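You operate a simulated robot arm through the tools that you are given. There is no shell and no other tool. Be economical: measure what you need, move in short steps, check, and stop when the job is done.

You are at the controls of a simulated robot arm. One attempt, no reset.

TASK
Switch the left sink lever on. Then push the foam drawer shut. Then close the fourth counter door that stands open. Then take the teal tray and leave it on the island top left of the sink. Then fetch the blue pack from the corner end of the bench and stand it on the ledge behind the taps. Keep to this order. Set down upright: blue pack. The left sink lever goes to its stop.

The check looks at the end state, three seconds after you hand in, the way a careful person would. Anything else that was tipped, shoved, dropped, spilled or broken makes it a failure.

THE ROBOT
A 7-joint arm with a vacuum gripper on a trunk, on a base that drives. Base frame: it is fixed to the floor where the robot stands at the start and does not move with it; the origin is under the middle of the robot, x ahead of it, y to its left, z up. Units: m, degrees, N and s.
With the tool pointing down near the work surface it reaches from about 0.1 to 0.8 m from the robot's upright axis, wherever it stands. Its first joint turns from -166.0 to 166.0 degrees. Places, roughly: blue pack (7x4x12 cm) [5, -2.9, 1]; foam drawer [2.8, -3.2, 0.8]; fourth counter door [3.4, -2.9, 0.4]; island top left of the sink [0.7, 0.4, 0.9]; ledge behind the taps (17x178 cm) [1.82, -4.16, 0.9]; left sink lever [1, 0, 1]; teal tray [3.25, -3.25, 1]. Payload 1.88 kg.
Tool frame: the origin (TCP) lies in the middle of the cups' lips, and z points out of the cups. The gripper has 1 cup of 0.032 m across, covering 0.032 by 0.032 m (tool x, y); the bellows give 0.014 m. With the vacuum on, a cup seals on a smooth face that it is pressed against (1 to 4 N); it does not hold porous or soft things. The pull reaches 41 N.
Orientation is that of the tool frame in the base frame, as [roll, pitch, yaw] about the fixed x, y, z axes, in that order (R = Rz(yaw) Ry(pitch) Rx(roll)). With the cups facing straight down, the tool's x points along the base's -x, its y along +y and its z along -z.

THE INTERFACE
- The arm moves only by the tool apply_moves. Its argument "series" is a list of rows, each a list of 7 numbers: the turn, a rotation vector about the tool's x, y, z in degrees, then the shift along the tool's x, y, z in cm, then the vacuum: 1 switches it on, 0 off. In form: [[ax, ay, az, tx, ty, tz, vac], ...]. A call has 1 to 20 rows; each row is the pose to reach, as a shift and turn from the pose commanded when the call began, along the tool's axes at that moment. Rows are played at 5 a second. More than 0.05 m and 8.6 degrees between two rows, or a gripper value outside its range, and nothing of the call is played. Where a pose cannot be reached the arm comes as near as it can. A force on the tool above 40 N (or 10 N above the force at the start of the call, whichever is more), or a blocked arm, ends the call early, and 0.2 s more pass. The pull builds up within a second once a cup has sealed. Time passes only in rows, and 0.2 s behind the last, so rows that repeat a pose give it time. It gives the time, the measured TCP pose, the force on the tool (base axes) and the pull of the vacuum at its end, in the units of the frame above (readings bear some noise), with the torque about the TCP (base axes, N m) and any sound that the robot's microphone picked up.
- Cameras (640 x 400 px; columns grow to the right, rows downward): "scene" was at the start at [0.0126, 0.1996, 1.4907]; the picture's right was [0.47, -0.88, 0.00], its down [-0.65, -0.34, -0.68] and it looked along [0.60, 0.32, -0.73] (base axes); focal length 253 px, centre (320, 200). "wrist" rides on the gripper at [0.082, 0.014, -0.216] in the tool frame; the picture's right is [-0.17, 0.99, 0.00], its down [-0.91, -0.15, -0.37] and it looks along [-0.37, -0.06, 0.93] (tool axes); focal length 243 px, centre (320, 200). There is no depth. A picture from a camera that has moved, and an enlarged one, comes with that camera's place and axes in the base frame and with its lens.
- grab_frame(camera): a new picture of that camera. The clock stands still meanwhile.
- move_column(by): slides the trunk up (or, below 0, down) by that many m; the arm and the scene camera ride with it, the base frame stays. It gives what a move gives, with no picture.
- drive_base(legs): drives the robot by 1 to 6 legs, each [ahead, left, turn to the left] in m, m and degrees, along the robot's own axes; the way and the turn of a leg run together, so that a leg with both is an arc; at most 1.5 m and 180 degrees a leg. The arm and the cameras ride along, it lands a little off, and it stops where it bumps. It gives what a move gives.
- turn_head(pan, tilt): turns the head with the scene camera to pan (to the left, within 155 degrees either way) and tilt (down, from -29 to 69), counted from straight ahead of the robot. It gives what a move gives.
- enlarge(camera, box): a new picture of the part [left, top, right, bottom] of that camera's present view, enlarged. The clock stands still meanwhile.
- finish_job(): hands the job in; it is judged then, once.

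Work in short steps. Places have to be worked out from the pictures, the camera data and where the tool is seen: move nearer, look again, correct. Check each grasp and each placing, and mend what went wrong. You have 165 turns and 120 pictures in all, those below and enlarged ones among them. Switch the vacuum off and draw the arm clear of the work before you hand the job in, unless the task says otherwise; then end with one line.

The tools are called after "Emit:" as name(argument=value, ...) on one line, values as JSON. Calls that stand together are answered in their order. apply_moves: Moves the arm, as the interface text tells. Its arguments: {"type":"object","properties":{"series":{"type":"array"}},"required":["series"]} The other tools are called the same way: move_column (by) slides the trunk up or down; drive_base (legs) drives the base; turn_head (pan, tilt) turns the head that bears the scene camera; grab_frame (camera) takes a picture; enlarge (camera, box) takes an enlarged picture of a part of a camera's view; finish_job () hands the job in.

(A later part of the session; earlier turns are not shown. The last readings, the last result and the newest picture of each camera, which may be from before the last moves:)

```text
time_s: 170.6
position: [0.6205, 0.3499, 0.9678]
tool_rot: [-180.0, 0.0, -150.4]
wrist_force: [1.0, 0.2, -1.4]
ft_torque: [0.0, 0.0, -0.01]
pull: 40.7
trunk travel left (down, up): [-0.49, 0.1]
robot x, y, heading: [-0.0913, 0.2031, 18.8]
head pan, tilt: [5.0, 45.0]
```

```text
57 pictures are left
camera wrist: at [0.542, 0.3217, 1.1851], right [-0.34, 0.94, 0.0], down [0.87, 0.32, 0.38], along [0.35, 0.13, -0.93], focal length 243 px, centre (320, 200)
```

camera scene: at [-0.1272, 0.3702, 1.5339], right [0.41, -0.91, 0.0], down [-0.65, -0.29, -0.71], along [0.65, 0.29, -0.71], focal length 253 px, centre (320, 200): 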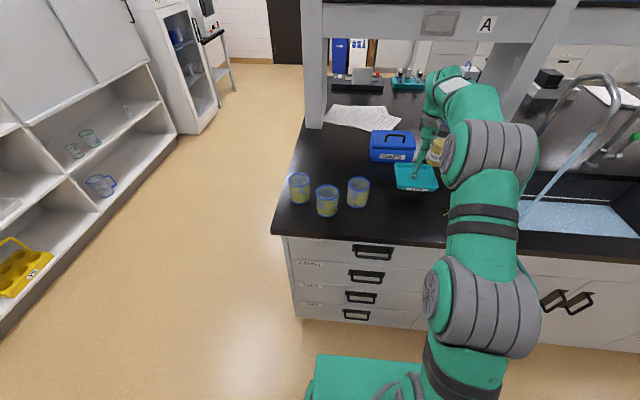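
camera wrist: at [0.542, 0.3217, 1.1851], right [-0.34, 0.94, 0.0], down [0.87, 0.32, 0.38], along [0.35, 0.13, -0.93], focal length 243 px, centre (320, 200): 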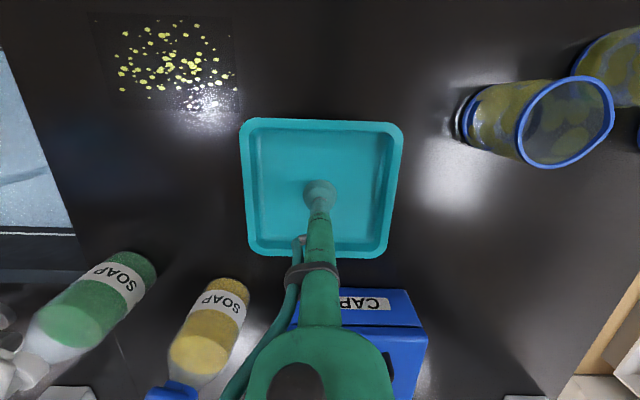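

The tray has clear space all round. I lower the last 6 cm and feel for contact.

Emit:
apply_moves(series=[[0, 0, 0, 0, 0, 2.5, 1], [0, 0, 0, 0, 0, 4.5, 1], [0, 0, 0, 0, 0, 5.2, 1], [0, 0, 0, 0, 0, 5.6, 1], [0, 0, 0, 0, 0, 6, 1], [0, 0, 0, 0, 0, 6.2, 1]])

```text
time_s: 172.0
position: [0.6187, 0.3506, 0.9065]
tool_rot: [180.0, 0.0, -150.4]
wrist_force: [-2.9, -0.2, 1.3]
ft_torque: [-0.08, 0.09, 0.01]
pull: 40.6
trunk travel left (down, up): [-0.49, 0.1]
robot x, y, heading: [-0.096, 0.2018, 19.2]
head pan, tilt: [5.0, 45.0]
```

Contact is light at z 0.907, as at the pick. I release the vacuum, wait, and lift.

Emit:
apply_moves(series=[[0, 0, 0, 0, 0, 0.1, 0], [0, 0, 0, 0, 0, 0.1, 0], [0, 0, 0, 0, 0, 0.1, 0], [0, 0, 0, 0, 0, 0.1, 0], [0, 0, 0, 0, 0, -0.5, 0], [0, 0, 0, 0, 0, -1.5, 0], [0, 0, 0, 0, 0, -4, 0], [0, 0, 0, 0, 0, -8, 0], [0, 0, 0, 0, 0, -12, 0], [0, 0, 0, 0, 0, -16, 0], [0, 0, 0, 0, 0, -20, 0], [0, 0, 0, 0, 0, -23, 0]])

Emit:
grab_frame(camera="wrist")

```text
time_s: 174.6
position: [0.6185, 0.3501, 1.1369]
tool_rot: [180.0, 0.0, -150.4]
wrist_force: [-0.3, 0.2, -0.4]
ft_torque: [0.02, 0.01, 0.02]
pull: 0.0
trunk travel left (down, up): [-0.49, 0.1]
robot x, y, heading: [-0.094, 0.2026, 19.2]
head pan, tilt: [5.0, 45.0]
```

```text
56 pictures are left
camera wrist: at [0.5397, 0.3224, 1.3537], right [-0.34, 0.94, 0.0], down [0.87, 0.32, 0.37], along [0.35, 0.13, -0.93], focal length 243 px, centre (320, 200)
```

wrist: 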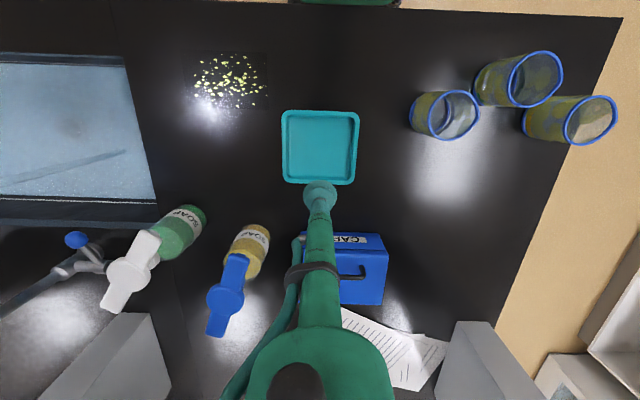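

The tray stands well on the island and lever and water are unchanged. I draw the arm in and drive back toward the long bench for the blue pack.

Emit:
apply_moves(series=[[0, 0, 0, 4, 0, -1, 0], [0, 0, 0, 8, 0, -2, 0], [0, 0, 0, 12, 0, -3, 0], [0, 0, 0, 16, 0, -4, 0], [0, 0, 0, 20, 0, -5, 0], [0, 0, 0, 24, 0, -6, 0], [0, 0, 0, 28, 0, -7, 0]])

Emit:
drive_base(legs=[[-0.15, 0, 0], [0, 0, -90], [1.4, -0.35, 0], [0.87, 0.28, 0], [0.86, 0.28, 0]])

```text
time_s: 176.2
position: [0.3748, 0.2151, 1.2058]
tool_rot: [179.9, 0.0, -150.2]
wrist_force: [0.2, 0.0, 0.0]
ft_torque: [-0.01, 0.03, -0.01]
pull: 0.2
trunk travel left (down, up): [-0.49, 0.1]
robot x, y, heading: [-0.0948, 0.2006, 19.3]
head pan, tilt: [5.0, 45.0]
```

```text
time_s: 197.0
position: [0.888, -3.2774, 1.2055]
tool_rot: [180.0, 0.0, 116.6]
wrist_force: [1.0, 0.0, 0.7]
ft_torque: [0.01, -0.02, -0.01]
pull: 0.1
trunk travel left (down, up): [-0.49, 0.1]
robot x, y, heading: [0.9012, -2.8034, -74.0]
head pan, tilt: [5.0, 45.0]
```

Before going on, I look at the ledge behind the taps from here.

Emit:
turn_head(pan=15, tilt=28)

Emit:
grab_frame(camera="scene")

```text
time_s: 197.8
position: [0.8892, -3.277, 1.206]
tool_rot: [-179.9, 0.1, 116.5]
wrist_force: [-1.2, -0.3, 0.1]
ft_torque: [0.01, -0.02, 0.0]
pull: 0.2
trunk travel left (down, up): [-0.49, 0.1]
robot x, y, heading: [0.903, -2.8086, -73.8]
head pan, tilt: [15.0, 28.0]
```

```text
55 pictures are left
camera scene: at [1.0936, -2.7839, 1.5596], right [-0.86, -0.51, 0.0], down [-0.24, 0.4, -0.88], along [0.45, -0.76, -0.47], focal length 253 px, centre (320, 200)
```

scene: 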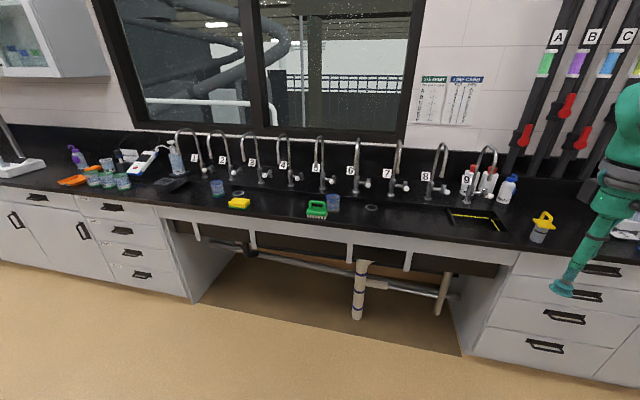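

Emit:
enlarge(camera="scene", box=[160, 110, 380, 230])

Emit:
enlarge(camera="scene", box=[340, 120, 540, 240])

```text
2.91 times, centred on (270, 170) of scene
camera zoom: at [1.0936, -2.7839, 1.5596], right [-0.86, -0.51, 0.0], down [-0.24, 0.4, -0.88], along [0.45, -0.76, -0.47], focal length 736 px, centre (466, 287)
```

zoom: 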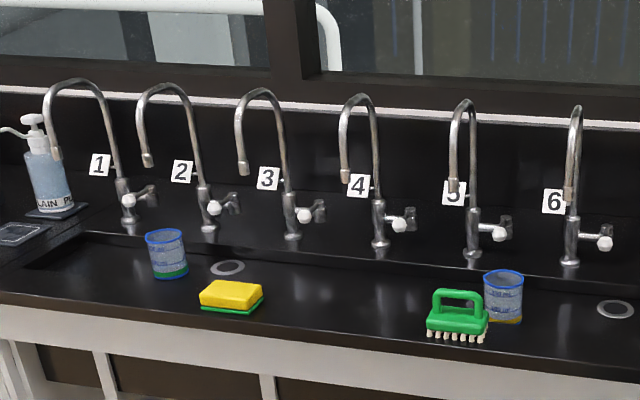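

```text
3.20 times, centred on (440, 180) of scene
camera zoom: at [1.0936, -2.7839, 1.5596], right [-0.86, -0.51, 0.0], down [-0.24, 0.4, -0.88], along [0.45, -0.76, -0.47], focal length 810 px, centre (-64, 264)
```

zoom: 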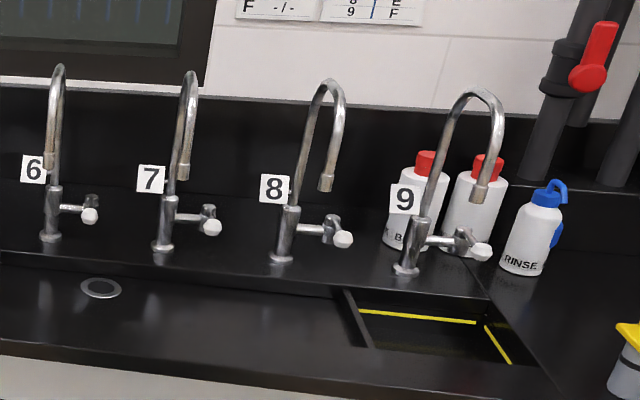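

The ledge lies behind taps 1–9; gooseneck tops are about z 1.2, spaced 0.2 m. I'll use the free lane between taps 6 and 7, near [1.56, -4.23]. Now I strafe along the bench to the blue pack.

Emit:
drive_base(legs=[[0, 0, 3], [0, 1.25, 0], [0, 1.25, 0]])

Emit:
turn_head(pan=30, tilt=25)

Emit:
grab_frame(camera="scene")

```text
time_s: 210.2
position: [3.2198, -2.5471, 1.2067]
tool_rot: [-180.0, -0.1, 117.4]
wrist_force: [-0.1, 0.1, 0.3]
ft_torque: [-0.02, 0.04, -0.01]
pull: 0.0
trunk travel left (down, up): [-0.49, 0.1]
robot x, y, heading: [3.2259, -2.0747, -73.1]
head pan, tilt: [15.0, 28.0]
```

```text
time_s: 210.9
position: [3.2183, -2.5473, 1.2053]
tool_rot: [180.0, 0.0, 117.3]
wrist_force: [-0.3, 0.2, 0.4]
ft_torque: [-0.04, 0.0, 0.03]
pull: 0.0
trunk travel left (down, up): [-0.49, 0.1]
robot x, y, heading: [3.227, -2.0765, -73.1]
head pan, tilt: [30.0, 25.0]
```

```text
52 pictures are left
camera scene: at [3.4364, -2.0362, 1.5644], right [-0.69, -0.73, 0.0], down [-0.31, 0.29, -0.91], along [0.66, -0.62, -0.42], focal length 253 px, centre (320, 200)
```

scene: 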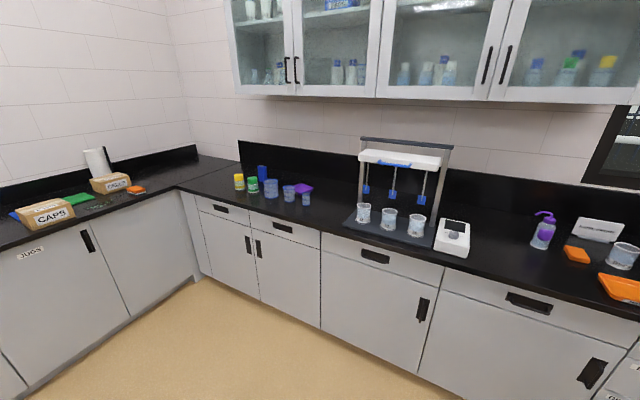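

I enlarge the pack's surroundings.

Emit:
enlarge(camera="scene", box=[200, 130, 340, 230])

```text
4.00 times, centred on (270, 180) of scene
camera zoom: at [3.4364, -2.0362, 1.5644], right [-0.69, -0.73, 0.0], down [-0.31, 0.29, -0.91], along [0.66, -0.62, -0.42], focal length 1012 px, centre (520, 280)
```

zoom: 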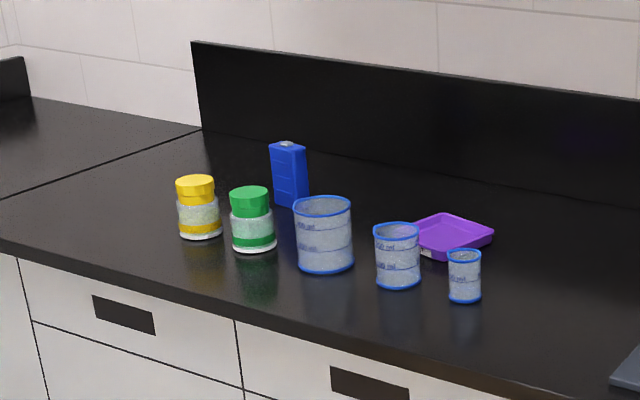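

The pack has a cap on top, and jars stand about 17 cm in front of it. I drive nearer to look from the wrist camera.

Emit:
drive_base(legs=[[0, 0.65, 2], [0.38, 0.65, 0]])

Emit:
grab_frame(camera="wrist")

```text
time_s: 218.2
position: [4.6137, -2.4816, 1.2056]
tool_rot: [179.9, 0.1, 121.3]
wrist_force: [0.7, 0.0, -0.3]
ft_torque: [-0.04, -0.02, -0.04]
pull: 0.1
trunk travel left (down, up): [-0.49, 0.1]
robot x, y, heading: [4.5863, -2.0113, -69.6]
head pan, tilt: [30.0, 25.0]
```

```text
50 pictures are left
camera wrist: at [4.5825, -2.4036, 1.4227], right [0.93, 0.37, 0.0], down [0.34, -0.86, 0.38], along [0.14, -0.35, -0.93], focal length 243 px, centre (320, 200)
```

wrist: 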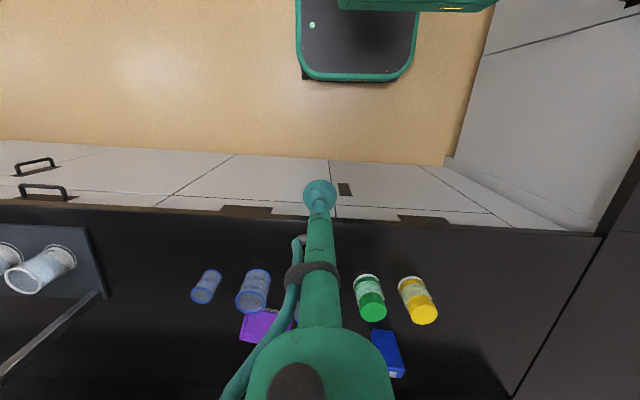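

The pack's centre comes out at about [4.985, -2.93]. I drive in closer at this height, which is above the jars, for a nearer look.

Emit:
drive_base(legs=[[0.22, 0.1, -1]])

Emit:
apply_moves(series=[[0, 0, 0, -2, 2, 1, 0], [0, 0, 0, -4, 4, 2, 0], [0, 0, 0, -6, 6, 3, 0], [0, 0, 0, -8, 6.5, 4, 0]])

Emit:
grab_frame(camera="wrist")

Emit:
turn_head(pan=15, tilt=35)

Emit:
grab_frame(camera="scene")

```text
time_s: 220.0
position: [4.7787, -2.6514, 1.2055]
tool_rot: [180.0, 0.0, 120.5]
wrist_force: [-0.1, 0.1, 0.7]
ft_torque: [-0.02, 0.03, 0.01]
pull: 0.0
trunk travel left (down, up): [-0.49, 0.1]
robot x, y, heading: [4.7603, -2.1756, -70.1]
head pan, tilt: [30.0, 25.0]
```

```text
time_s: 221.0
position: [4.8757, -2.6871, 1.1638]
tool_rot: [-179.9, 0.0, 120.4]
wrist_force: [-0.3, -0.1, 0.0]
ft_torque: [-0.03, 0.05, 0.0]
pull: 0.0
trunk travel left (down, up): [-0.49, 0.1]
robot x, y, heading: [4.762, -2.1814, -70.0]
head pan, tilt: [30.0, 25.0]
```

```text
49 pictures are left
camera wrist: at [4.8444, -2.6085, 1.3816], right [0.93, 0.36, 0.0], down [0.33, -0.87, 0.37], along [0.13, -0.35, -0.93], focal length 243 px, centre (320, 200)
```

wrist: 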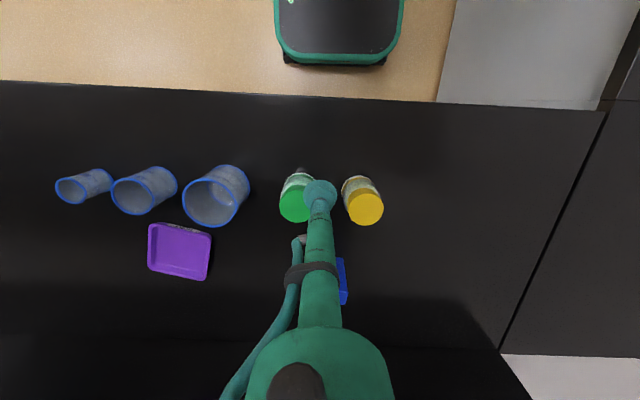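

```text
time_s: 221.8
position: [4.8741, -2.6875, 1.1655]
tool_rot: [180.0, 0.0, 120.6]
wrist_force: [0.2, -0.6, -0.2]
ft_torque: [0.02, 0.01, -0.03]
pull: 0.0
trunk travel left (down, up): [-0.49, 0.1]
robot x, y, heading: [4.758, -2.184, -70.2]
head pan, tilt: [15.0, 35.0]
```

```text
48 pictures are left
camera scene: at [4.9464, -2.143, 1.5487], right [-0.82, -0.57, 0.0], down [-0.33, 0.47, -0.82], along [0.47, -0.67, -0.57], focal length 253 px, centre (320, 200)
```

scene: 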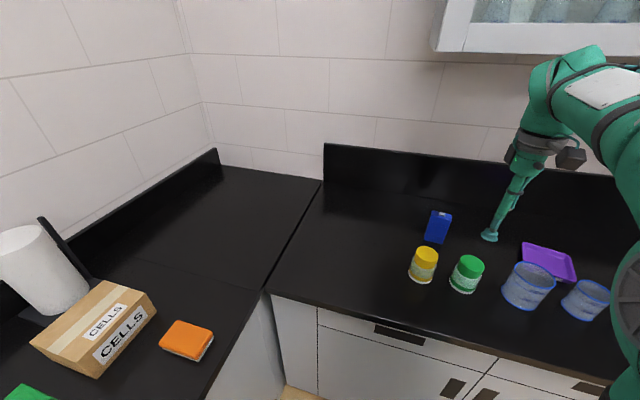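

I enlarge the pack to see its top and which faces are free.

Emit:
enlarge(camera="scene", box=[390, 190, 510, 300])

```text
3.64 times, centred on (450, 245) of scene
camera zoom: at [4.9464, -2.143, 1.5487], right [-0.82, -0.57, 0.0], down [-0.33, 0.47, -0.82], along [0.47, -0.67, -0.57], focal length 920 px, centre (-153, 36)
```

zoom: 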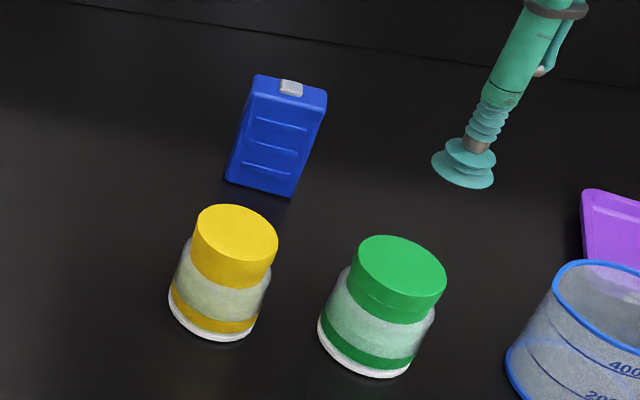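

The front face is smooth above its grooves (z 0.97–1.02) and the jars leave a gap in line with my heading. I'll take the pack on that face with the tool tilted over the jars, so first I roll the tool to bring the camera to the side.

Emit:
apply_moves(series=[[0, 0, 8.3, 0, 0, 0, 0], [0, 0, 16.6, 0, 0, 0, 0], [0, 0, 24.9, 0, 0, 0, 0], [0, 0, 33.2, 0, 0, 0, 0], [0, 0, 41.5, 0, 0, 0, 0], [0, 0, 49.8, 0, 0, 0, 0], [0, 0, 58.1, 0, 0, 0, 0], [0, 0, 66.4, 0, 0, 0, 0], [0, 0, 74.7, 0, 0, 0, 0], [0, 0, 83, 0, 0, 0, 0], [0, 0, 91.3, 0, 0, 0, 0], [0, 0, 99.5, 0, 0, 0, 0]])

Emit:
apply_moves(series=[[-8, 0, 0, 0, -1, 0, 0], [-16, 0, 0, 0, -2, 0, 0], [-24, 0, 0, 0, -3, 0, 0], [-32, 0, 0, 0, -4, 0, 0], [-40, 0, 0, 0, -5, 0, 0], [-48, 0, 0, 0, -6, 0, 0], [-56, 0, 0, 0, -6, 0, 0], [-62, 0, 0, 0, -6, 0, 0], [-65, 0, 0, 0, -6, 0, 0]])

Emit:
grab_frame(camera="scene")

```text
time_s: 224.4
position: [4.8752, -2.6875, 1.1642]
tool_rot: [179.9, 0.0, 20.8]
wrist_force: [0.1, 0.5, 0.5]
ft_torque: [0.06, -0.01, 0.03]
pull: 0.1
trunk travel left (down, up): [-0.49, 0.1]
robot x, y, heading: [4.7557, -2.1815, -70.3]
head pan, tilt: [15.0, 35.0]
```

```text
time_s: 225.8
position: [4.8655, -2.6497, 1.0761]
tool_rot: [146.9, -4.8, 22.0]
wrist_force: [0.2, 0.2, 0.2]
ft_torque: [-0.01, 0.0, -0.02]
pull: 0.0
trunk travel left (down, up): [-0.49, 0.1]
robot x, y, heading: [4.7601, -2.1816, -70.1]
head pan, tilt: [15.0, 35.0]
stopped in row 6: the arm was blocked; the commanded pose is now the measured one
```

```text
46 pictures are left
camera scene: at [4.9464, -2.1431, 1.5478], right [-0.82, -0.57, 0.0], down [-0.33, 0.47, -0.82], along [0.47, -0.67, -0.57], focal length 253 px, centre (320, 200)
```

scene: 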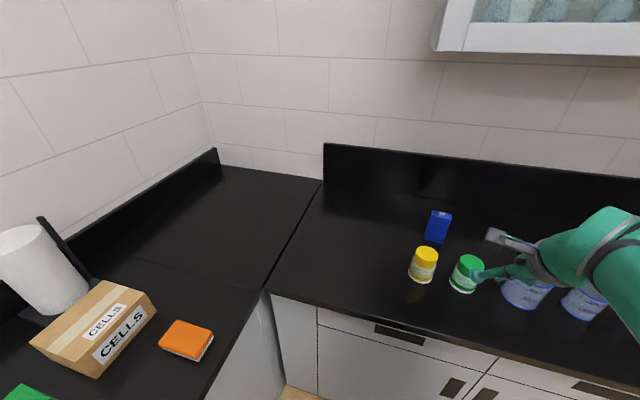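

The arm balks when tilting this close in. I raise the trunk, back off, and tilt with the arm stretched further out.

Emit:
move_column(by=0.1)

Emit:
drive_base(legs=[[-0.3, 0, 1]])

Emit:
apply_moves(series=[[-3, -0.5, 0, 0, 3, 1.9, 0], [-6, -1, 0, 0, 6, 3.9, 0], [-10, -1.5, 0, 0, 9, 5.8, 0], [-14, -2, 0, 0, 12, 7.8, 0], [-18, -3, 0, 0, 15, 9.7, 0], [-22, -4, 0, 0, 18, 11.7, 0], [-27, -4.8, 0, 0, 21, 13.6, 0], [-32, -4.8, 0, 0, 22, 14.2, 0]])

```text
time_s: 227.1
position: [4.8656, -2.6488, 1.1763]
tool_rot: [147.0, -4.9, 22.1]
wrist_force: [-0.3, 0.4, 0.1]
ft_torque: [0.03, -0.03, 0.0]
pull: 0.0
trunk travel left (down, up): [-0.59, 0.0]
robot x, y, heading: [4.7572, -2.1833, -70.1]
head pan, tilt: [15.0, 35.0]
```

```text
time_s: 229.2
position: [4.7719, -2.3612, 1.1765]
tool_rot: [146.7, -4.8, 23.6]
wrist_force: [-0.5, -0.6, 0.2]
ft_torque: [0.0, -0.01, 0.01]
pull: 0.0
trunk travel left (down, up): [-0.59, 0.0]
robot x, y, heading: [4.6541, -1.8967, -68.8]
head pan, tilt: [15.0, 35.0]
```

```text
time_s: 230.9
position: [4.8736, -2.6071, 1.1651]
tool_rot: [116.3, -1.8, 20.1]
wrist_force: [-1.1, -0.5, -3.0]
ft_torque: [-0.41, -0.18, 0.02]
pull: 0.1
trunk travel left (down, up): [-0.59, 0.0]
robot x, y, heading: [4.6529, -1.8965, -68.9]
head pan, tilt: [15.0, 35.0]
```

Now tilted 64° with the arm out. I drive ahead above the jars and lower the trunk to the pre-grasp height, then look.

Emit:
drive_base(legs=[[0.2, 0, 0]])

Emit:
move_column(by=-0.1)

Emit:
enlarge(camera="scene", box=[360, 150, 560, 300])

Emit:
grab_frame(camera="wrist")

```text
time_s: 232.5
position: [4.9428, -2.7898, 1.1637]
tool_rot: [116.3, -1.7, 19.9]
wrist_force: [0.7, -0.8, -0.9]
ft_torque: [-0.16, -0.06, 0.0]
pull: 0.0
trunk travel left (down, up): [-0.59, 0.0]
robot x, y, heading: [4.7283, -2.0817, -68.6]
head pan, tilt: [15.0, 35.0]
```

```text
time_s: 233.9
position: [4.9454, -2.7903, 1.0394]
tool_rot: [118.1, -2.1, 19.9]
wrist_force: [0.4, -0.3, -1.0]
ft_torque: [0.03, 0.01, -0.01]
pull: 0.1
trunk travel left (down, up): [-0.49, 0.1]
robot x, y, heading: [4.7214, -2.0832, -68.5]
head pan, tilt: [15.0, 35.0]
```

```text
2.67 times, centred on (460, 225) of scene
camera zoom: at [4.9104, -2.0385, 1.5479], right [-0.81, -0.59, 0.0], down [-0.34, 0.46, -0.82], along [0.48, -0.66, -0.57], focal length 675 px, centre (-53, 133)
```

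zoom: 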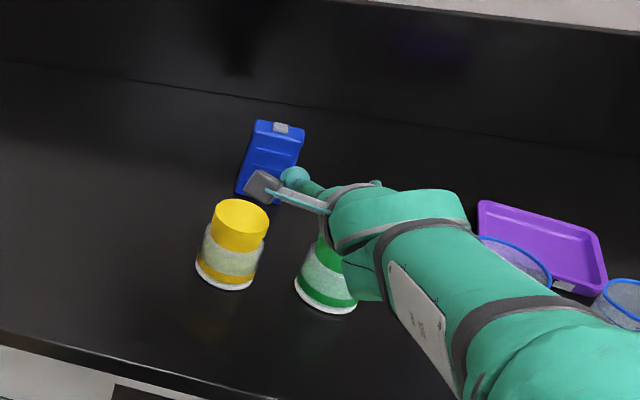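

```text
44 pictures are left
camera wrist: at [4.9548, -2.5896, 1.157], right [-0.03, -0.51, 0.86], down [-1.0, 0.07, 0.01], along [-0.06, -0.86, -0.51], focal length 243 px, centre (320, 200)
```

wrist: 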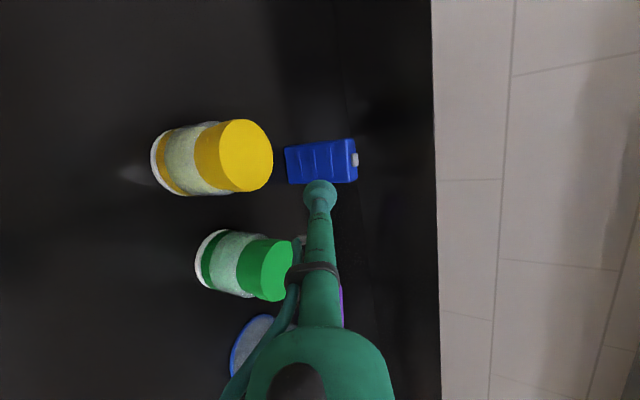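

The pack is in full view; the aim point on its smooth upper front is about [4.99, -2.92, 0.995]. I advance along the tool axis with the vacuum on, slowing near contact.

Emit:
apply_moves(series=[[0, 0, 0, 0, 1.2, 3, 1], [0, 0, 0, -0.2, 2.2, 6.5, 1], [0, 0, 0, -0.4, 2.5, 9.5, 1], [0, 0, 0, -0.4, 2.5, 11.5, 1], [0, 0, 0, -0.4, 2.5, 12.5, 1], [0, 0, 0, -0.4, 2.5, 13.1, 1], [0, 0, 0, -0.4, 2.5, 13.1, 1]])

Emit:
grab_frame(camera="wrist")

```text
time_s: 235.5
position: [4.9836, -2.9125, 1.0268]
tool_rot: [116.3, -1.8, 19.9]
wrist_force: [-0.3, -0.9, 0.0]
ft_torque: [0.02, -0.04, -0.03]
pull: 0.0
trunk travel left (down, up): [-0.49, 0.1]
robot x, y, heading: [4.7226, -2.0825, -68.8]
head pan, tilt: [15.0, 35.0]
```

```text
43 pictures are left
camera wrist: at [4.9944, -2.7083, 1.1387], right [-0.03, -0.48, 0.88], down [-1.0, 0.07, 0.0], along [-0.06, -0.88, -0.48], focal length 243 px, centre (320, 200)
```

wrist: 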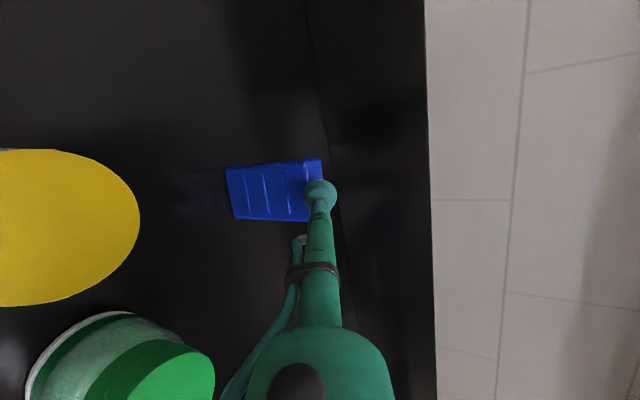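

The cup is 3 cm too high (level with the pack's top), with no contact. I back off 1.5 cm, lower, and advance again.

Emit:
apply_moves(series=[[0, 0, 0, 0, 0, -1.5, 1], [0, 0, 0, 0, -1.4, -1, 1], [0, 0, 0, 0, -2.7, -0.3, 1], [0, 0, 0, 0, -2.7, 0.5, 1], [0, 0, 0, 0, -2.7, 1.2, 1], [0, 0, 0, 0, -2.7, 1.7, 1], [0, 0, 0, 0, -2.7, 1.7, 1]])

Emit:
grab_frame(camera="wrist")

```text
time_s: 237.1
position: [4.9878, -2.9144, 0.9946]
tool_rot: [116.4, -1.8, 19.8]
wrist_force: [-0.2, -0.3, 0.8]
ft_torque: [-0.01, -0.02, 0.02]
pull: 0.2
trunk travel left (down, up): [-0.49, 0.1]
robot x, y, heading: [4.7257, -2.0834, -68.6]
head pan, tilt: [15.0, 35.0]
```

```text
42 pictures are left
camera wrist: at [4.997, -2.7102, 1.1063], right [-0.03, -0.48, 0.88], down [-1.0, 0.07, 0.0], along [-0.06, -0.88, -0.48], focal length 243 px, centre (320, 200)
```

wrist: 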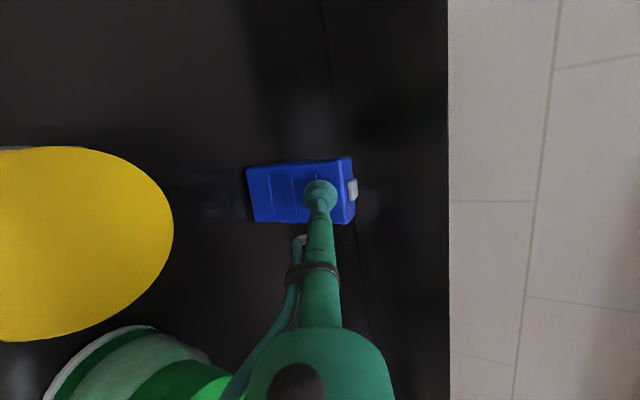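

The cup is before the smooth upper face but not yet touching. I advance horizontally in 4 mm steps.

Emit:
apply_moves(series=[[0, 0, 0, 0, 0.3, 0.4, 1], [0, 0, 0, 0, 0.5, 0.8, 1], [0, 0, 0, 0, 0.65, 1.1, 1], [0, 0, 0, 0, 0.65, 1.1, 1], [0, 0, 0, 0, 0.65, 1.1, 1]])

```text
time_s: 238.3
position: [4.991, -2.9252, 0.996]
tool_rot: [116.3, -1.8, 19.9]
wrist_force: [-0.3, 0.4, 0.4]
ft_torque: [-0.02, -0.02, 0.03]
pull: 0.1
trunk travel left (down, up): [-0.49, 0.1]
robot x, y, heading: [4.7248, -2.0818, -68.7]
head pan, tilt: [15.0, 35.0]
```

Emit:
apply_moves(series=[[0, 0, 0, 0, 0.2, 0.4, 1], [0, 0, 0, 0, 0.4, 0.8, 1], [0, 0, 0, 0, 0.4, 0.8, 1], [0, 0, 0, 0, 0.4, 0.8, 1]])

Emit:
enlarge(camera="wrist", box=[220, 120, 420, 260])

```text
time_s: 239.3
position: [4.9946, -2.9348, 0.9957]
tool_rot: [116.3, -1.7, 19.9]
wrist_force: [-0.1, -0.3, -0.9]
ft_torque: [0.0, -0.02, 0.0]
pull: 0.1
trunk travel left (down, up): [-0.49, 0.1]
robot x, y, heading: [4.7236, -2.0817, -68.8]
head pan, tilt: [15.0, 35.0]
```

```text
2.86 times, centred on (320, 190) of wrist
camera zoom: at [5.0044, -2.7309, 1.1071], right [-0.03, -0.48, 0.88], down [-1.0, 0.07, 0.0], along [-0.06, -0.88, -0.48], focal length 693 px, centre (320, 229)
```

zoom: 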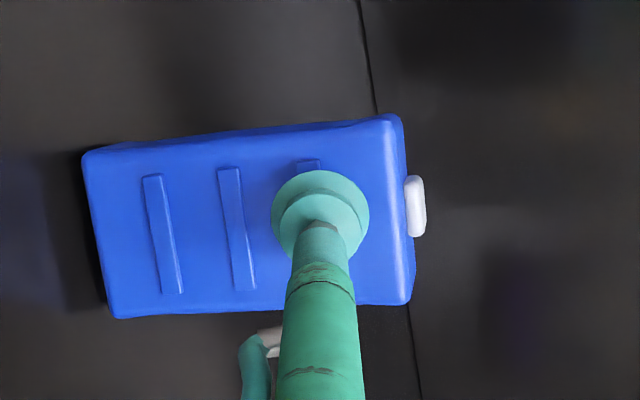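

The front has raised ribs, so the cup can't seal there, and pushing high could tip the pack. Its narrow left side (4 x 12 cm) is smooth and free. I withdraw upward and back, and will come at it from the left.

Emit:
apply_moves(series=[[0, 0, 0, 0, 0, -1, 0], [0, 0, 0, 0, 0, -2.5, 0]])

Emit:
move_column(by=0.09)

Emit:
drive_base(legs=[[-0.2, 0, 0], [0, 0.2, 0]])

```text
time_s: 239.9
position: [4.9859, -2.9123, 1.0066]
tool_rot: [116.3, -1.8, 19.9]
wrist_force: [-0.1, -0.7, 1.3]
ft_torque: [-0.01, -0.01, 0.01]
pull: 0.0
trunk travel left (down, up): [-0.49, 0.1]
robot x, y, heading: [4.7261, -2.0808, -68.6]
head pan, tilt: [15.0, 35.0]
```

```text
time_s: 241.1
position: [4.9851, -2.9122, 1.0958]
tool_rot: [116.3, -1.8, 19.9]
wrist_force: [0.3, 0.3, 0.3]
ft_torque: [-0.01, -0.02, -0.02]
pull: 0.0
trunk travel left (down, up): [-0.58, 0.01]
robot x, y, heading: [4.7252, -2.0805, -68.8]
head pan, tilt: [15.0, 35.0]
```

```text
time_s: 243.9
position: [5.0995, -2.659, 1.0977]
tool_rot: [116.3, -1.8, 20.2]
wrist_force: [0.1, 0.3, 0.5]
ft_torque: [-0.02, -0.03, 0.01]
pull: 0.1
trunk travel left (down, up): [-0.58, 0.01]
robot x, y, heading: [4.8314, -1.8259, -68.4]
head pan, tilt: [15.0, 35.0]
```

I'm 0.74 m from the bench front, left of the pack. I turn the tool about the vertical so that it points to the right, pulling it in meanwhile.

Emit:
apply_moves(series=[[-0.2, -6.7, 3.3, -1.2, -0.3, -1.5, 0], [-0.5, -13.4, 6.7, -2.5, -0.5, -2.9, 0], [-0.7, -20.2, 10, -3.7, -0.8, -4.4, 0], [-0.9, -26.9, 13.3, -5, -1, -5.9, 0], [-1.1, -33.6, 16.6, -6.2, -1.3, -7.3, 0], [-1.4, -40.3, 20, -7.5, -1.6, -8.8, 0], [-1.6, -47, 23.3, -8.7, -1.8, -10.3, 0], [-1.8, -53.7, 26.6, -9.9, -2.1, -11.7, 0], [-2, -60.5, 29.9, -11.2, -2.4, -13.2, 0], [-2.3, -67.2, 33.3, -12.4, -2.6, -14.7, 0], [-2.5, -73.9, 36.6, -13.7, -2.9, -16.1, 0], [-2.7, -80.6, 39.9, -14.9, -3.2, -17.6, 0]])

Emit:
grab_frame(camera="scene")

```text
time_s: 246.5
position: [4.8992, -2.5473, 1.1412]
tool_rot: [116.6, -1.6, -70.0]
wrist_force: [0.2, -0.5, 0.2]
ft_torque: [-0.01, 0.01, -0.02]
pull: 0.1
trunk travel left (down, up): [-0.58, 0.01]
robot x, y, heading: [4.8338, -1.8297, -68.4]
head pan, tilt: [15.0, 35.0]
```

```text
40 pictures are left
camera scene: at [5.0201, -1.7847, 1.6387], right [-0.8, -0.6, 0.0], down [-0.34, 0.46, -0.82], along [0.49, -0.66, -0.57], focal length 253 px, centre (320, 200)
```

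scene: 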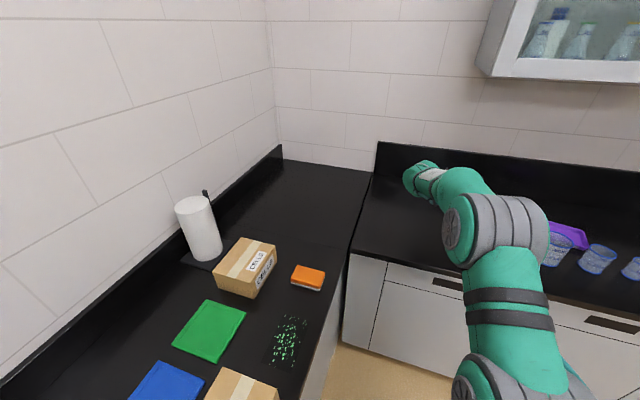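

The turn worked: the tool now points right (heading -160°). I drive closer, staying above the jars.

Emit:
drive_base(legs=[[0.33, 0.05, 0]])

Emit:
grab_frame(camera="wrist")

```text
time_s: 248.6
position: [5.047, -2.8307, 1.1412]
tool_rot: [116.5, -1.7, -70.3]
wrist_force: [-0.1, -0.4, -0.1]
ft_torque: [0.0, -0.02, 0.0]
pull: 0.0
trunk travel left (down, up): [-0.58, 0.01]
robot x, y, heading: [4.9908, -2.111, -68.8]
head pan, tilt: [15.0, 35.0]
```

```text
39 pictures are left
camera wrist: at [5.2509, -2.8416, 1.2535], right [-0.48, 0.03, 0.88], down [0.07, 1.0, 0.0], along [-0.88, 0.06, -0.48], focal length 243 px, centre (320, 200)
```

wrist: 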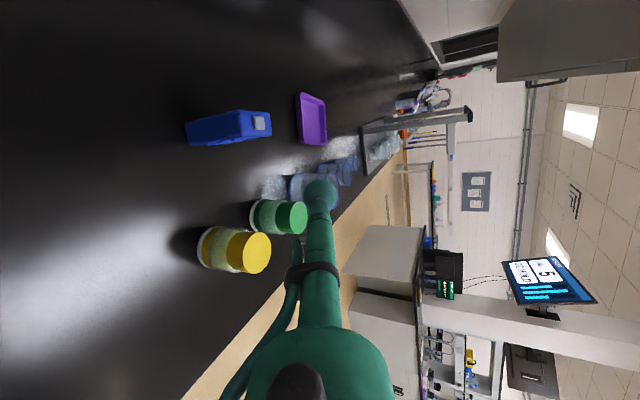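

I enlarge the pack in this view to measure its near side.

Emit:
enlarge(camera="wrist", box=[160, 80, 320, 180])

```text
4.00 times, centred on (240, 130) of wrist
camera zoom: at [5.2509, -2.8416, 1.2535], right [-0.48, 0.03, 0.88], down [0.07, 1.0, 0.0], along [-0.88, 0.06, -0.48], focal length 970 px, centre (640, 480)
```

zoom: 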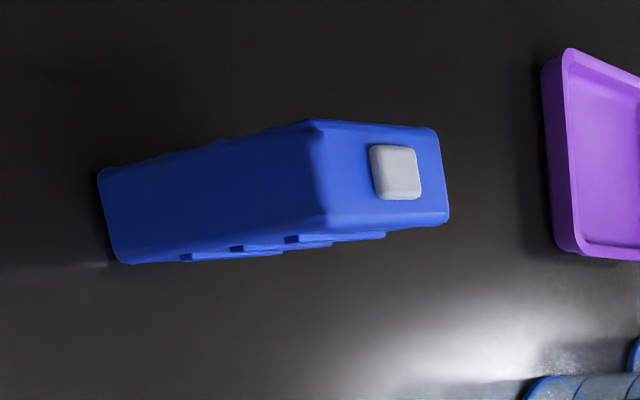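

The side face is smooth, centred near [5.022, -2.923] with its normal at about 10°. I align the tool (heading -168°, tilt 72°) and go to 8 cm from it.

Emit:
apply_moves(series=[[-1.7, -1.4, 0.7, 1.7, -2.7, 0.9, 0], [-3.5, -2.9, 1.4, 3.4, -5.4, 1.8, 0], [-5.2, -4.3, 2.2, 5.1, -8.1, 2.7, 0], [-7, -5.8, 2.9, 6.8, -10.8, 3.6, 0], [-8.7, -7.2, 3.6, 8.45, -13.5, 4.5, 0], [-8.7, -7.2, 3.6, 8.45, -13.5, 4.5, 0]])

Emit:
grab_frame(camera="wrist")

```text
time_s: 250.0
position: [5.0956, -2.9084, 1.0076]
tool_rot: [108.1, -2.7, -78.2]
wrist_force: [-0.4, 0.2, 0.0]
ft_torque: [-0.01, -0.12, 0.12]
pull: 0.0
trunk travel left (down, up): [-0.58, 0.01]
robot x, y, heading: [4.9871, -2.1123, -68.9]
head pan, tilt: [15.0, 35.0]
```

```text
37 pictures are left
camera wrist: at [5.3099, -2.9428, 1.0918], right [-0.34, 0.14, 0.93], down [0.21, 0.98, -0.07], along [-0.92, 0.17, -0.36], focal length 243 px, centre (320, 200)
```

wrist: 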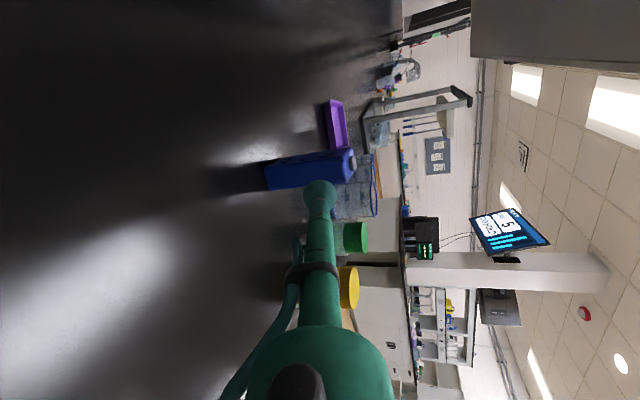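

Aligned. I advance with the vacuum on to just before contact, then in 2–3 mm steps.

Emit:
apply_moves(series=[[0, 0, 0, -0.1, -0.3, 3, 1], [0, 0, 0, -0.2, -0.6, 5.5, 1], [0, 0, 0, -0.2, -0.8, 6.8, 1], [0, 0, 0, -0.2, -0.8, 7.3, 1], [0, 0, 0, -0.2, -0.8, 7.6, 1], [0, 0, 0, -0.2, -0.8, 7.6, 1]])

Emit:
enlarge(camera="wrist", box=[220, 120, 420, 260])

```text
time_s: 251.4
position: [5.0289, -2.9214, 0.973]
tool_rot: [108.0, -2.3, -78.2]
wrist_force: [0.4, -0.6, 0.9]
ft_torque: [-0.02, -0.01, 0.02]
pull: 0.0
trunk travel left (down, up): [-0.58, 0.01]
robot x, y, heading: [4.9864, -2.1104, -68.6]
head pan, tilt: [15.0, 35.0]
```

```text
2.86 times, centred on (320, 190) of wrist
camera zoom: at [5.2421, -2.9574, 1.0568], right [-0.34, 0.14, 0.93], down [0.21, 0.98, -0.07], along [-0.92, 0.17, -0.36], focal length 693 px, centre (320, 229)
```

zoom: 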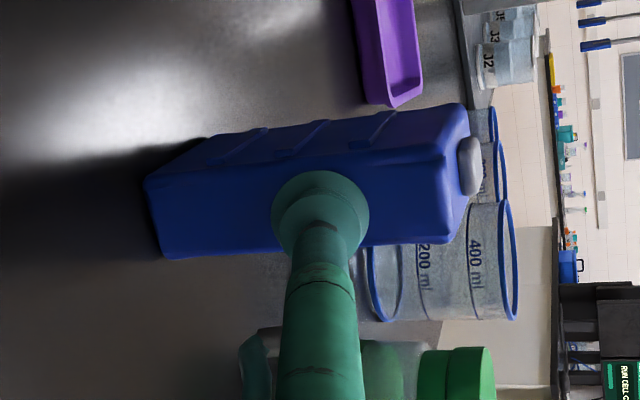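

Nearly touching and well centred on the side face. Small steps on.

Emit:
apply_moves(series=[[0, 0, 0, 0.1, 0, 0.3, 1], [0, 0, 0, 0.1, 0.05, 0.5, 1], [0, 0, 0, 0.1, 0.1, 0.7, 1], [0, 0, 0, 0.1, 0.1, 0.7, 1], [0, 0, 0, 0.1, 0.1, 0.7, 1]])

```text
time_s: 252.6
position: [5.023, -2.9245, 0.9729]
tool_rot: [108.0, -2.3, -78.2]
wrist_force: [0.4, 0.4, -0.3]
ft_torque: [-0.04, 0.03, -0.03]
pull: 0.1
trunk travel left (down, up): [-0.58, 0.01]
robot x, y, heading: [4.9918, -2.1147, -69.0]
head pan, tilt: [15.0, 35.0]
```

Emit:
apply_moves(series=[[0, 0, 0, 0, 0.05, 0.2, 1], [0, 0, 0, 0, 0.1, 0.4, 1], [0, 0, 0, 0, 0.15, 0.6, 1], [0, 0, 0, 0, 0.15, 0.6, 1], [0, 0, 0, 0, 0.15, 0.6, 1]])

```text
time_s: 253.8
position: [5.015, -2.9255, 0.9709]
tool_rot: [107.9, -2.3, -78.3]
wrist_force: [0.8, 0.4, 0.0]
ft_torque: [0.0, 0.05, -0.02]
pull: 0.1
trunk travel left (down, up): [-0.58, 0.01]
robot x, y, heading: [4.986, -2.111, -69.0]
head pan, tilt: [15.0, 35.0]
```

A first hint of contact (0.8 N). I go on 3 mm more and check by eye.

Emit:
apply_moves(series=[[0, 0, 0, 0, 0.05, 0.2, 1], [0, 0, 0, 0, 0.1, 0.4, 1], [0, 0, 0, 0, 0.1, 0.4, 1], [0, 0, 0, 0, 0.1, 0.4, 1]])

Emit:
enlarge(camera="wrist", box=[220, 120, 420, 260])

```text
time_s: 254.8
position: [5.0114, -2.926, 0.9701]
tool_rot: [108.1, -2.3, -78.2]
wrist_force: [-0.7, 0.2, -1.2]
ft_torque: [0.0, 0.02, 0.03]
pull: 0.1
trunk travel left (down, up): [-0.58, 0.01]
robot x, y, heading: [4.993, -2.1097, -68.8]
head pan, tilt: [15.0, 35.0]
```

```text
2.86 times, centred on (320, 190) of wrist
camera zoom: at [5.2244, -2.9616, 1.0542], right [-0.34, 0.14, 0.93], down [0.21, 0.98, -0.07], along [-0.92, 0.17, -0.36], focal length 693 px, centre (320, 229)
```

zoom: 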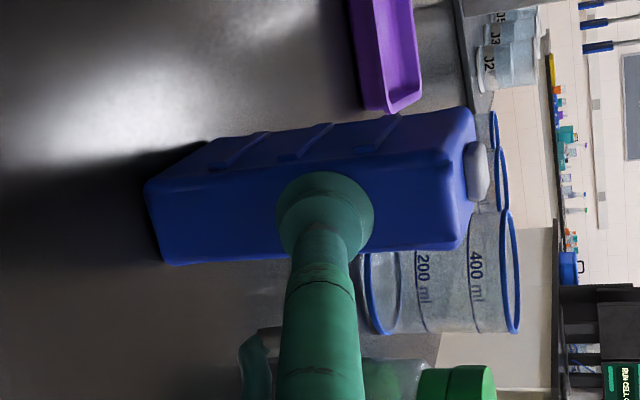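

The sizes suggest the face is still about 2–3 cm beyond the cup. I advance another 1.2 cm horizontally and look again.

Emit:
apply_moves(series=[[0, 0, 0, 0, 0.1, 0.4, 1], [0, 0, 0, -0.1, 0.25, 0.8, 1], [0, 0, 0, -0.2, 0.35, 1.2, 1], [0, 0, 0, -0.2, 0.35, 1.2, 1]])

Emit:
enlarge(camera="wrist", box=[220, 120, 420, 260])

```text
time_s: 255.8
position: [4.9996, -2.9263, 0.9697]
tool_rot: [108.0, -2.3, -78.2]
wrist_force: [0.2, -0.2, 0.0]
ft_torque: [-0.02, 0.01, -0.01]
pull: 0.1
trunk travel left (down, up): [-0.58, 0.01]
robot x, y, heading: [4.9854, -2.1084, -68.9]
head pan, tilt: [15.0, 35.0]
```

```text
2.86 times, centred on (320, 190) of wrist
camera zoom: at [5.2122, -2.9625, 1.0538], right [-0.34, 0.14, 0.93], down [0.21, 0.98, -0.07], along [-0.92, 0.17, -0.36], focal length 693 px, centre (320, 229)
```

zoom: 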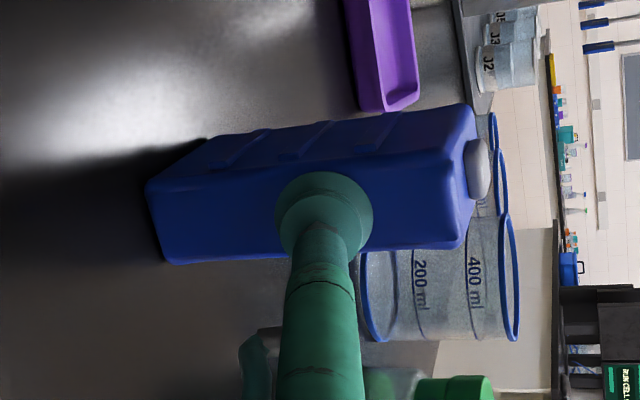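

The pack is sliding along lightly with the cup (it moved with the camera), so contact exists but the 18° misfit keeps the lip from sealing. I back off 2 cm and level the tool to about 84° so that a light touch suffices.

Emit:
apply_moves(series=[[0, 0, 0, 0, 0.1, -1, 1], [0, 0, 0, 0, 0.2, -2.3, 1], [-4, 0, 0, 0, 0.4, -2.3, 1], [-8, 0, 0, 0, 0.5, -2.3, 1], [-12, 0, 0, 0, 0.6, -2.3, 1], [-12, 0, 0, 0, 0.6, -2.3, 1]])

Emit:
enlarge(camera="wrist", box=[220, 120, 420, 260])

```text
time_s: 257.2
position: [5.0176, -2.9215, 0.9828]
tool_rot: [96.0, -2.3, -78.2]
wrist_force: [0.2, -0.3, 0.8]
ft_torque: [0.01, 0.0, -0.01]
pull: 0.1
trunk travel left (down, up): [-0.58, 0.01]
robot x, y, heading: [4.9866, -2.1079, -68.9]
head pan, tilt: [15.0, 35.0]
```

```text
2.86 times, centred on (320, 190) of wrist
camera zoom: at [5.2433, -2.9561, 1.0231], right [-0.14, 0.18, 0.97], down [0.19, 0.97, -0.15], along [-0.97, 0.17, -0.17], focal length 693 px, centre (320, 229)
```

zoom: 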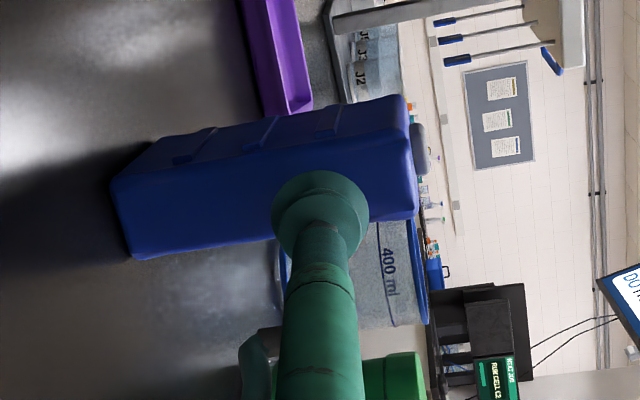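

Well aligned now. I advance again in small steps with the vacuum on.

Emit:
apply_moves(series=[[0, 0, 0, 0, 0, 0.8, 1], [0, 0, 0, 0, 0, 1.3, 1], [0, 0, 0, 0, 0.05, 1.6, 1], [0, 0, 0, 0, 0.1, 1.9, 1], [0, 0, 0, 0, 0.1, 2.2, 1], [0, 0, 0, 0, 0.15, 2.5, 1], [0, 0, 0, 0, 0.15, 2.5, 1]])

Emit:
enlarge(camera="wrist", box=[220, 120, 420, 260])

```text
time_s: 258.8
position: [4.9935, -2.9273, 0.9805]
tool_rot: [96.0, -2.3, -78.2]
wrist_force: [1.3, 0.3, 2.4]
ft_torque: [0.02, 0.15, -0.01]
pull: 40.7
trunk travel left (down, up): [-0.58, 0.01]
robot x, y, heading: [4.9876, -2.1131, -68.8]
head pan, tilt: [15.0, 35.0]
```

```text
2.86 times, centred on (320, 190) of wrist
camera zoom: at [5.2184, -2.9613, 1.0218], right [-0.14, 0.18, 0.97], down [0.19, 0.97, -0.15], along [-0.97, 0.17, -0.17], focal length 693 px, centre (320, 229)
```

zoom: 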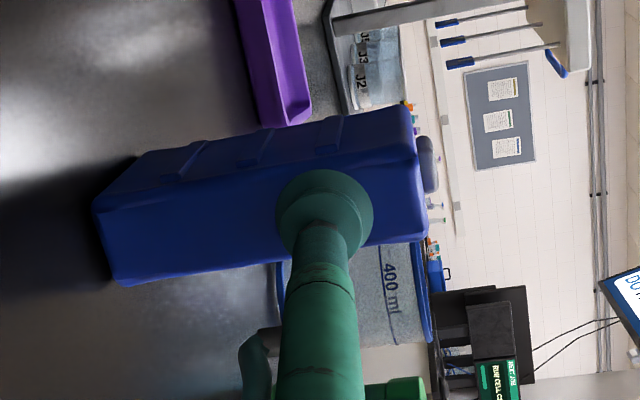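

Sealed at 41 N. I lift it straight up 12 cm.

Emit:
apply_moves(series=[[0, 0, 0, 0, 1, -0.1, 1], [0, 0, 0, 0, 3, -0.3, 1], [0, 0, 0, 0, 6, -0.6, 1], [0, 0, 0, 0, 9, -0.9, 1], [0, 0, 0, 0, 12, -1.2, 1], [0, 0, 0, 0, 12, -1.2, 1]])

Emit:
grab_frame(camera="wrist")

Emit:
grab_frame(camera="scene")

```text
time_s: 260.2
position: [4.9915, -2.922, 1.1035]
tool_rot: [96.0, -2.3, -78.3]
wrist_force: [0.2, 0.3, -1.8]
ft_torque: [0.0, -0.05, 0.07]
pull: 40.6
trunk travel left (down, up): [-0.58, 0.01]
robot x, y, heading: [4.9868, -2.1126, -68.8]
head pan, tilt: [15.0, 35.0]
```

```text
31 pictures are left
camera wrist: at [5.2164, -2.9569, 1.1425], right [-0.14, 0.18, 0.97], down [0.19, 0.97, -0.15], along [-0.97, 0.17, -0.17], focal length 243 px, centre (320, 200)
```

wrist: 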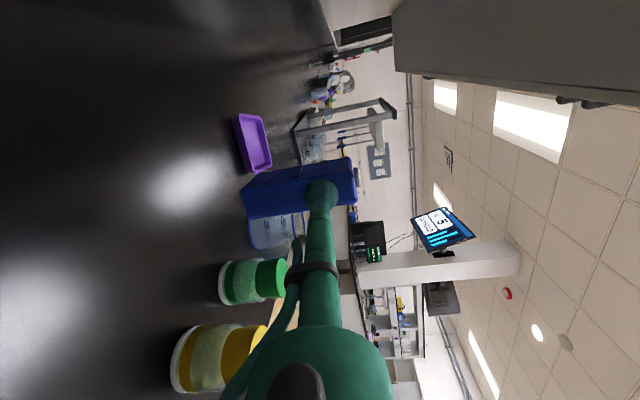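

```text
30 pictures are left
camera scene: at [5.1746, -2.0687, 1.6387], right [-0.81, -0.59, 0.0], down [-0.34, 0.46, -0.82], along [0.48, -0.66, -0.57], focal length 253 px, centre (320, 200)
```

scene: 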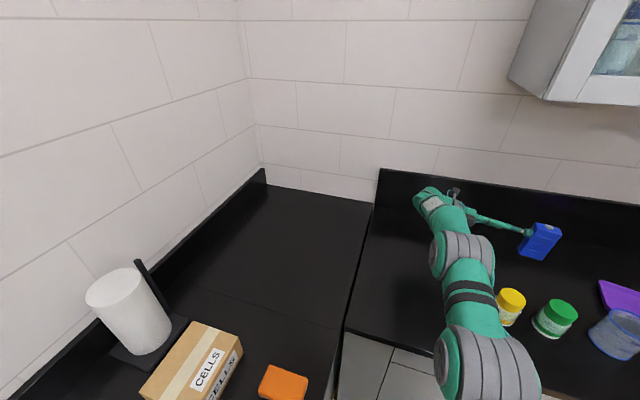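

The pack hangs upright. I raise it another 7 cm to clear the jars and back out.

Emit:
apply_moves(series=[[0, 0, 0, 0, 3, -0.3, 1], [0, 0, 0, 0, 6, -0.6, 1], [0, 0, 0, 0, 7, -0.7, 1], [0, 0, 0, 0, 7, -0.7, 1]])

Emit:
drive_base(legs=[[-0.5, 0, 0]])

```text
time_s: 261.2
position: [4.9915, -2.9201, 1.1709]
tool_rot: [96.0, -2.3, -78.1]
wrist_force: [0.2, 0.2, -2.6]
ft_torque: [0.0, 0.0, 0.0]
pull: 39.9
trunk travel left (down, up): [-0.58, 0.01]
robot x, y, heading: [4.9907, -2.1156, -68.8]
head pan, tilt: [15.0, 35.0]
```

```text
time_s: 264.1
position: [4.8115, -2.4588, 1.1706]
tool_rot: [96.0, -2.2, -78.3]
wrist_force: [-0.3, 0.5, -1.2]
ft_torque: [-0.01, -0.03, 0.0]
pull: 40.6
trunk travel left (down, up): [-0.58, 0.01]
robot x, y, heading: [4.8079, -1.6501, -68.9]
head pan, tilt: [15.0, 35.0]
```

The pack is held well. I back out further, square up, and turn the tool about the vertical to point ahead again, keeping the pack upright.

Emit:
drive_base(legs=[[-0.25, 0, -2]])

Emit:
apply_moves(series=[[0.3, 8, -0.9, 0.35, -0.26, -2.5, 1], [0.7, 16, -1.7, 0.7, -0.5, -5, 1], [1, 24, -2.6, 1, -0.8, -7.4, 1], [1.3, 32.1, -3.4, 1.4, -1, -9.9, 1], [1.6, 40.1, -4.3, 1.7, -1.3, -12.4, 1], [2, 48.1, -5.1, 2.1, -1.6, -14.9, 1], [2.3, 56.2, -6, 2.4, -1.8, -17.3, 1], [2.6, 64.2, -6.8, 2.8, -2.1, -19.8, 1], [2.9, 72.2, -7.7, 3.1, -2.3, -22.3, 1], [3.3, 80.2, -8.5, 3.5, -2.6, -24.8, 1], [3.6, 88.3, -9.4, 3.8, -2.8, -27.2, 1], [3.9, 96.3, -10.2, 4.15, -3.1, -29.7, 1], [3.9, 96.3, -10.2, 4.15, -3.1, -29.7, 1]])

Emit:
grab_frame(camera="wrist")

```text
time_s: 266.0
position: [4.6943, -2.2236, 1.1702]
tool_rot: [96.0, -2.3, -80.6]
wrist_force: [0.3, 0.1, -1.1]
ft_torque: [0.04, -0.04, 0.01]
pull: 40.3
trunk travel left (down, up): [-0.58, 0.01]
robot x, y, heading: [4.7278, -1.4153, -71.1]
head pan, tilt: [15.0, 35.0]
```

```text
time_s: 268.8
position: [4.9972, -2.2188, 1.1724]
tool_rot: [96.1, -2.4, 16.3]
wrist_force: [-0.2, -0.3, -2.1]
ft_torque: [0.0, 0.03, -0.05]
pull: 40.6
trunk travel left (down, up): [-0.58, 0.01]
robot x, y, heading: [4.7254, -1.4139, -71.4]
head pan, tilt: [15.0, 35.0]
```

```text
29 pictures are left
camera wrist: at [5.0132, -1.9902, 1.214], right [-0.17, -0.16, 0.97], down [-0.98, 0.12, -0.15], along [-0.09, -0.98, -0.17], focal length 243 px, centre (320, 200)
```

wrist: 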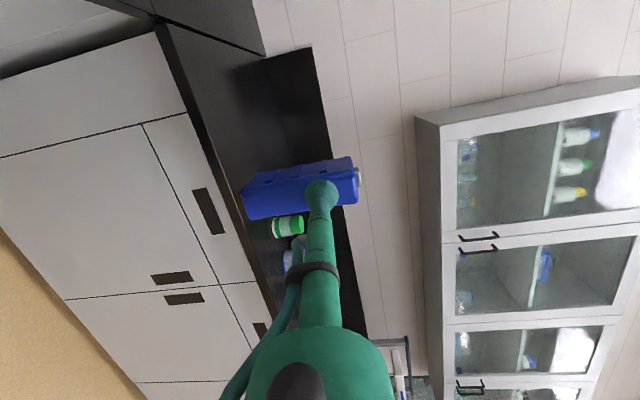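

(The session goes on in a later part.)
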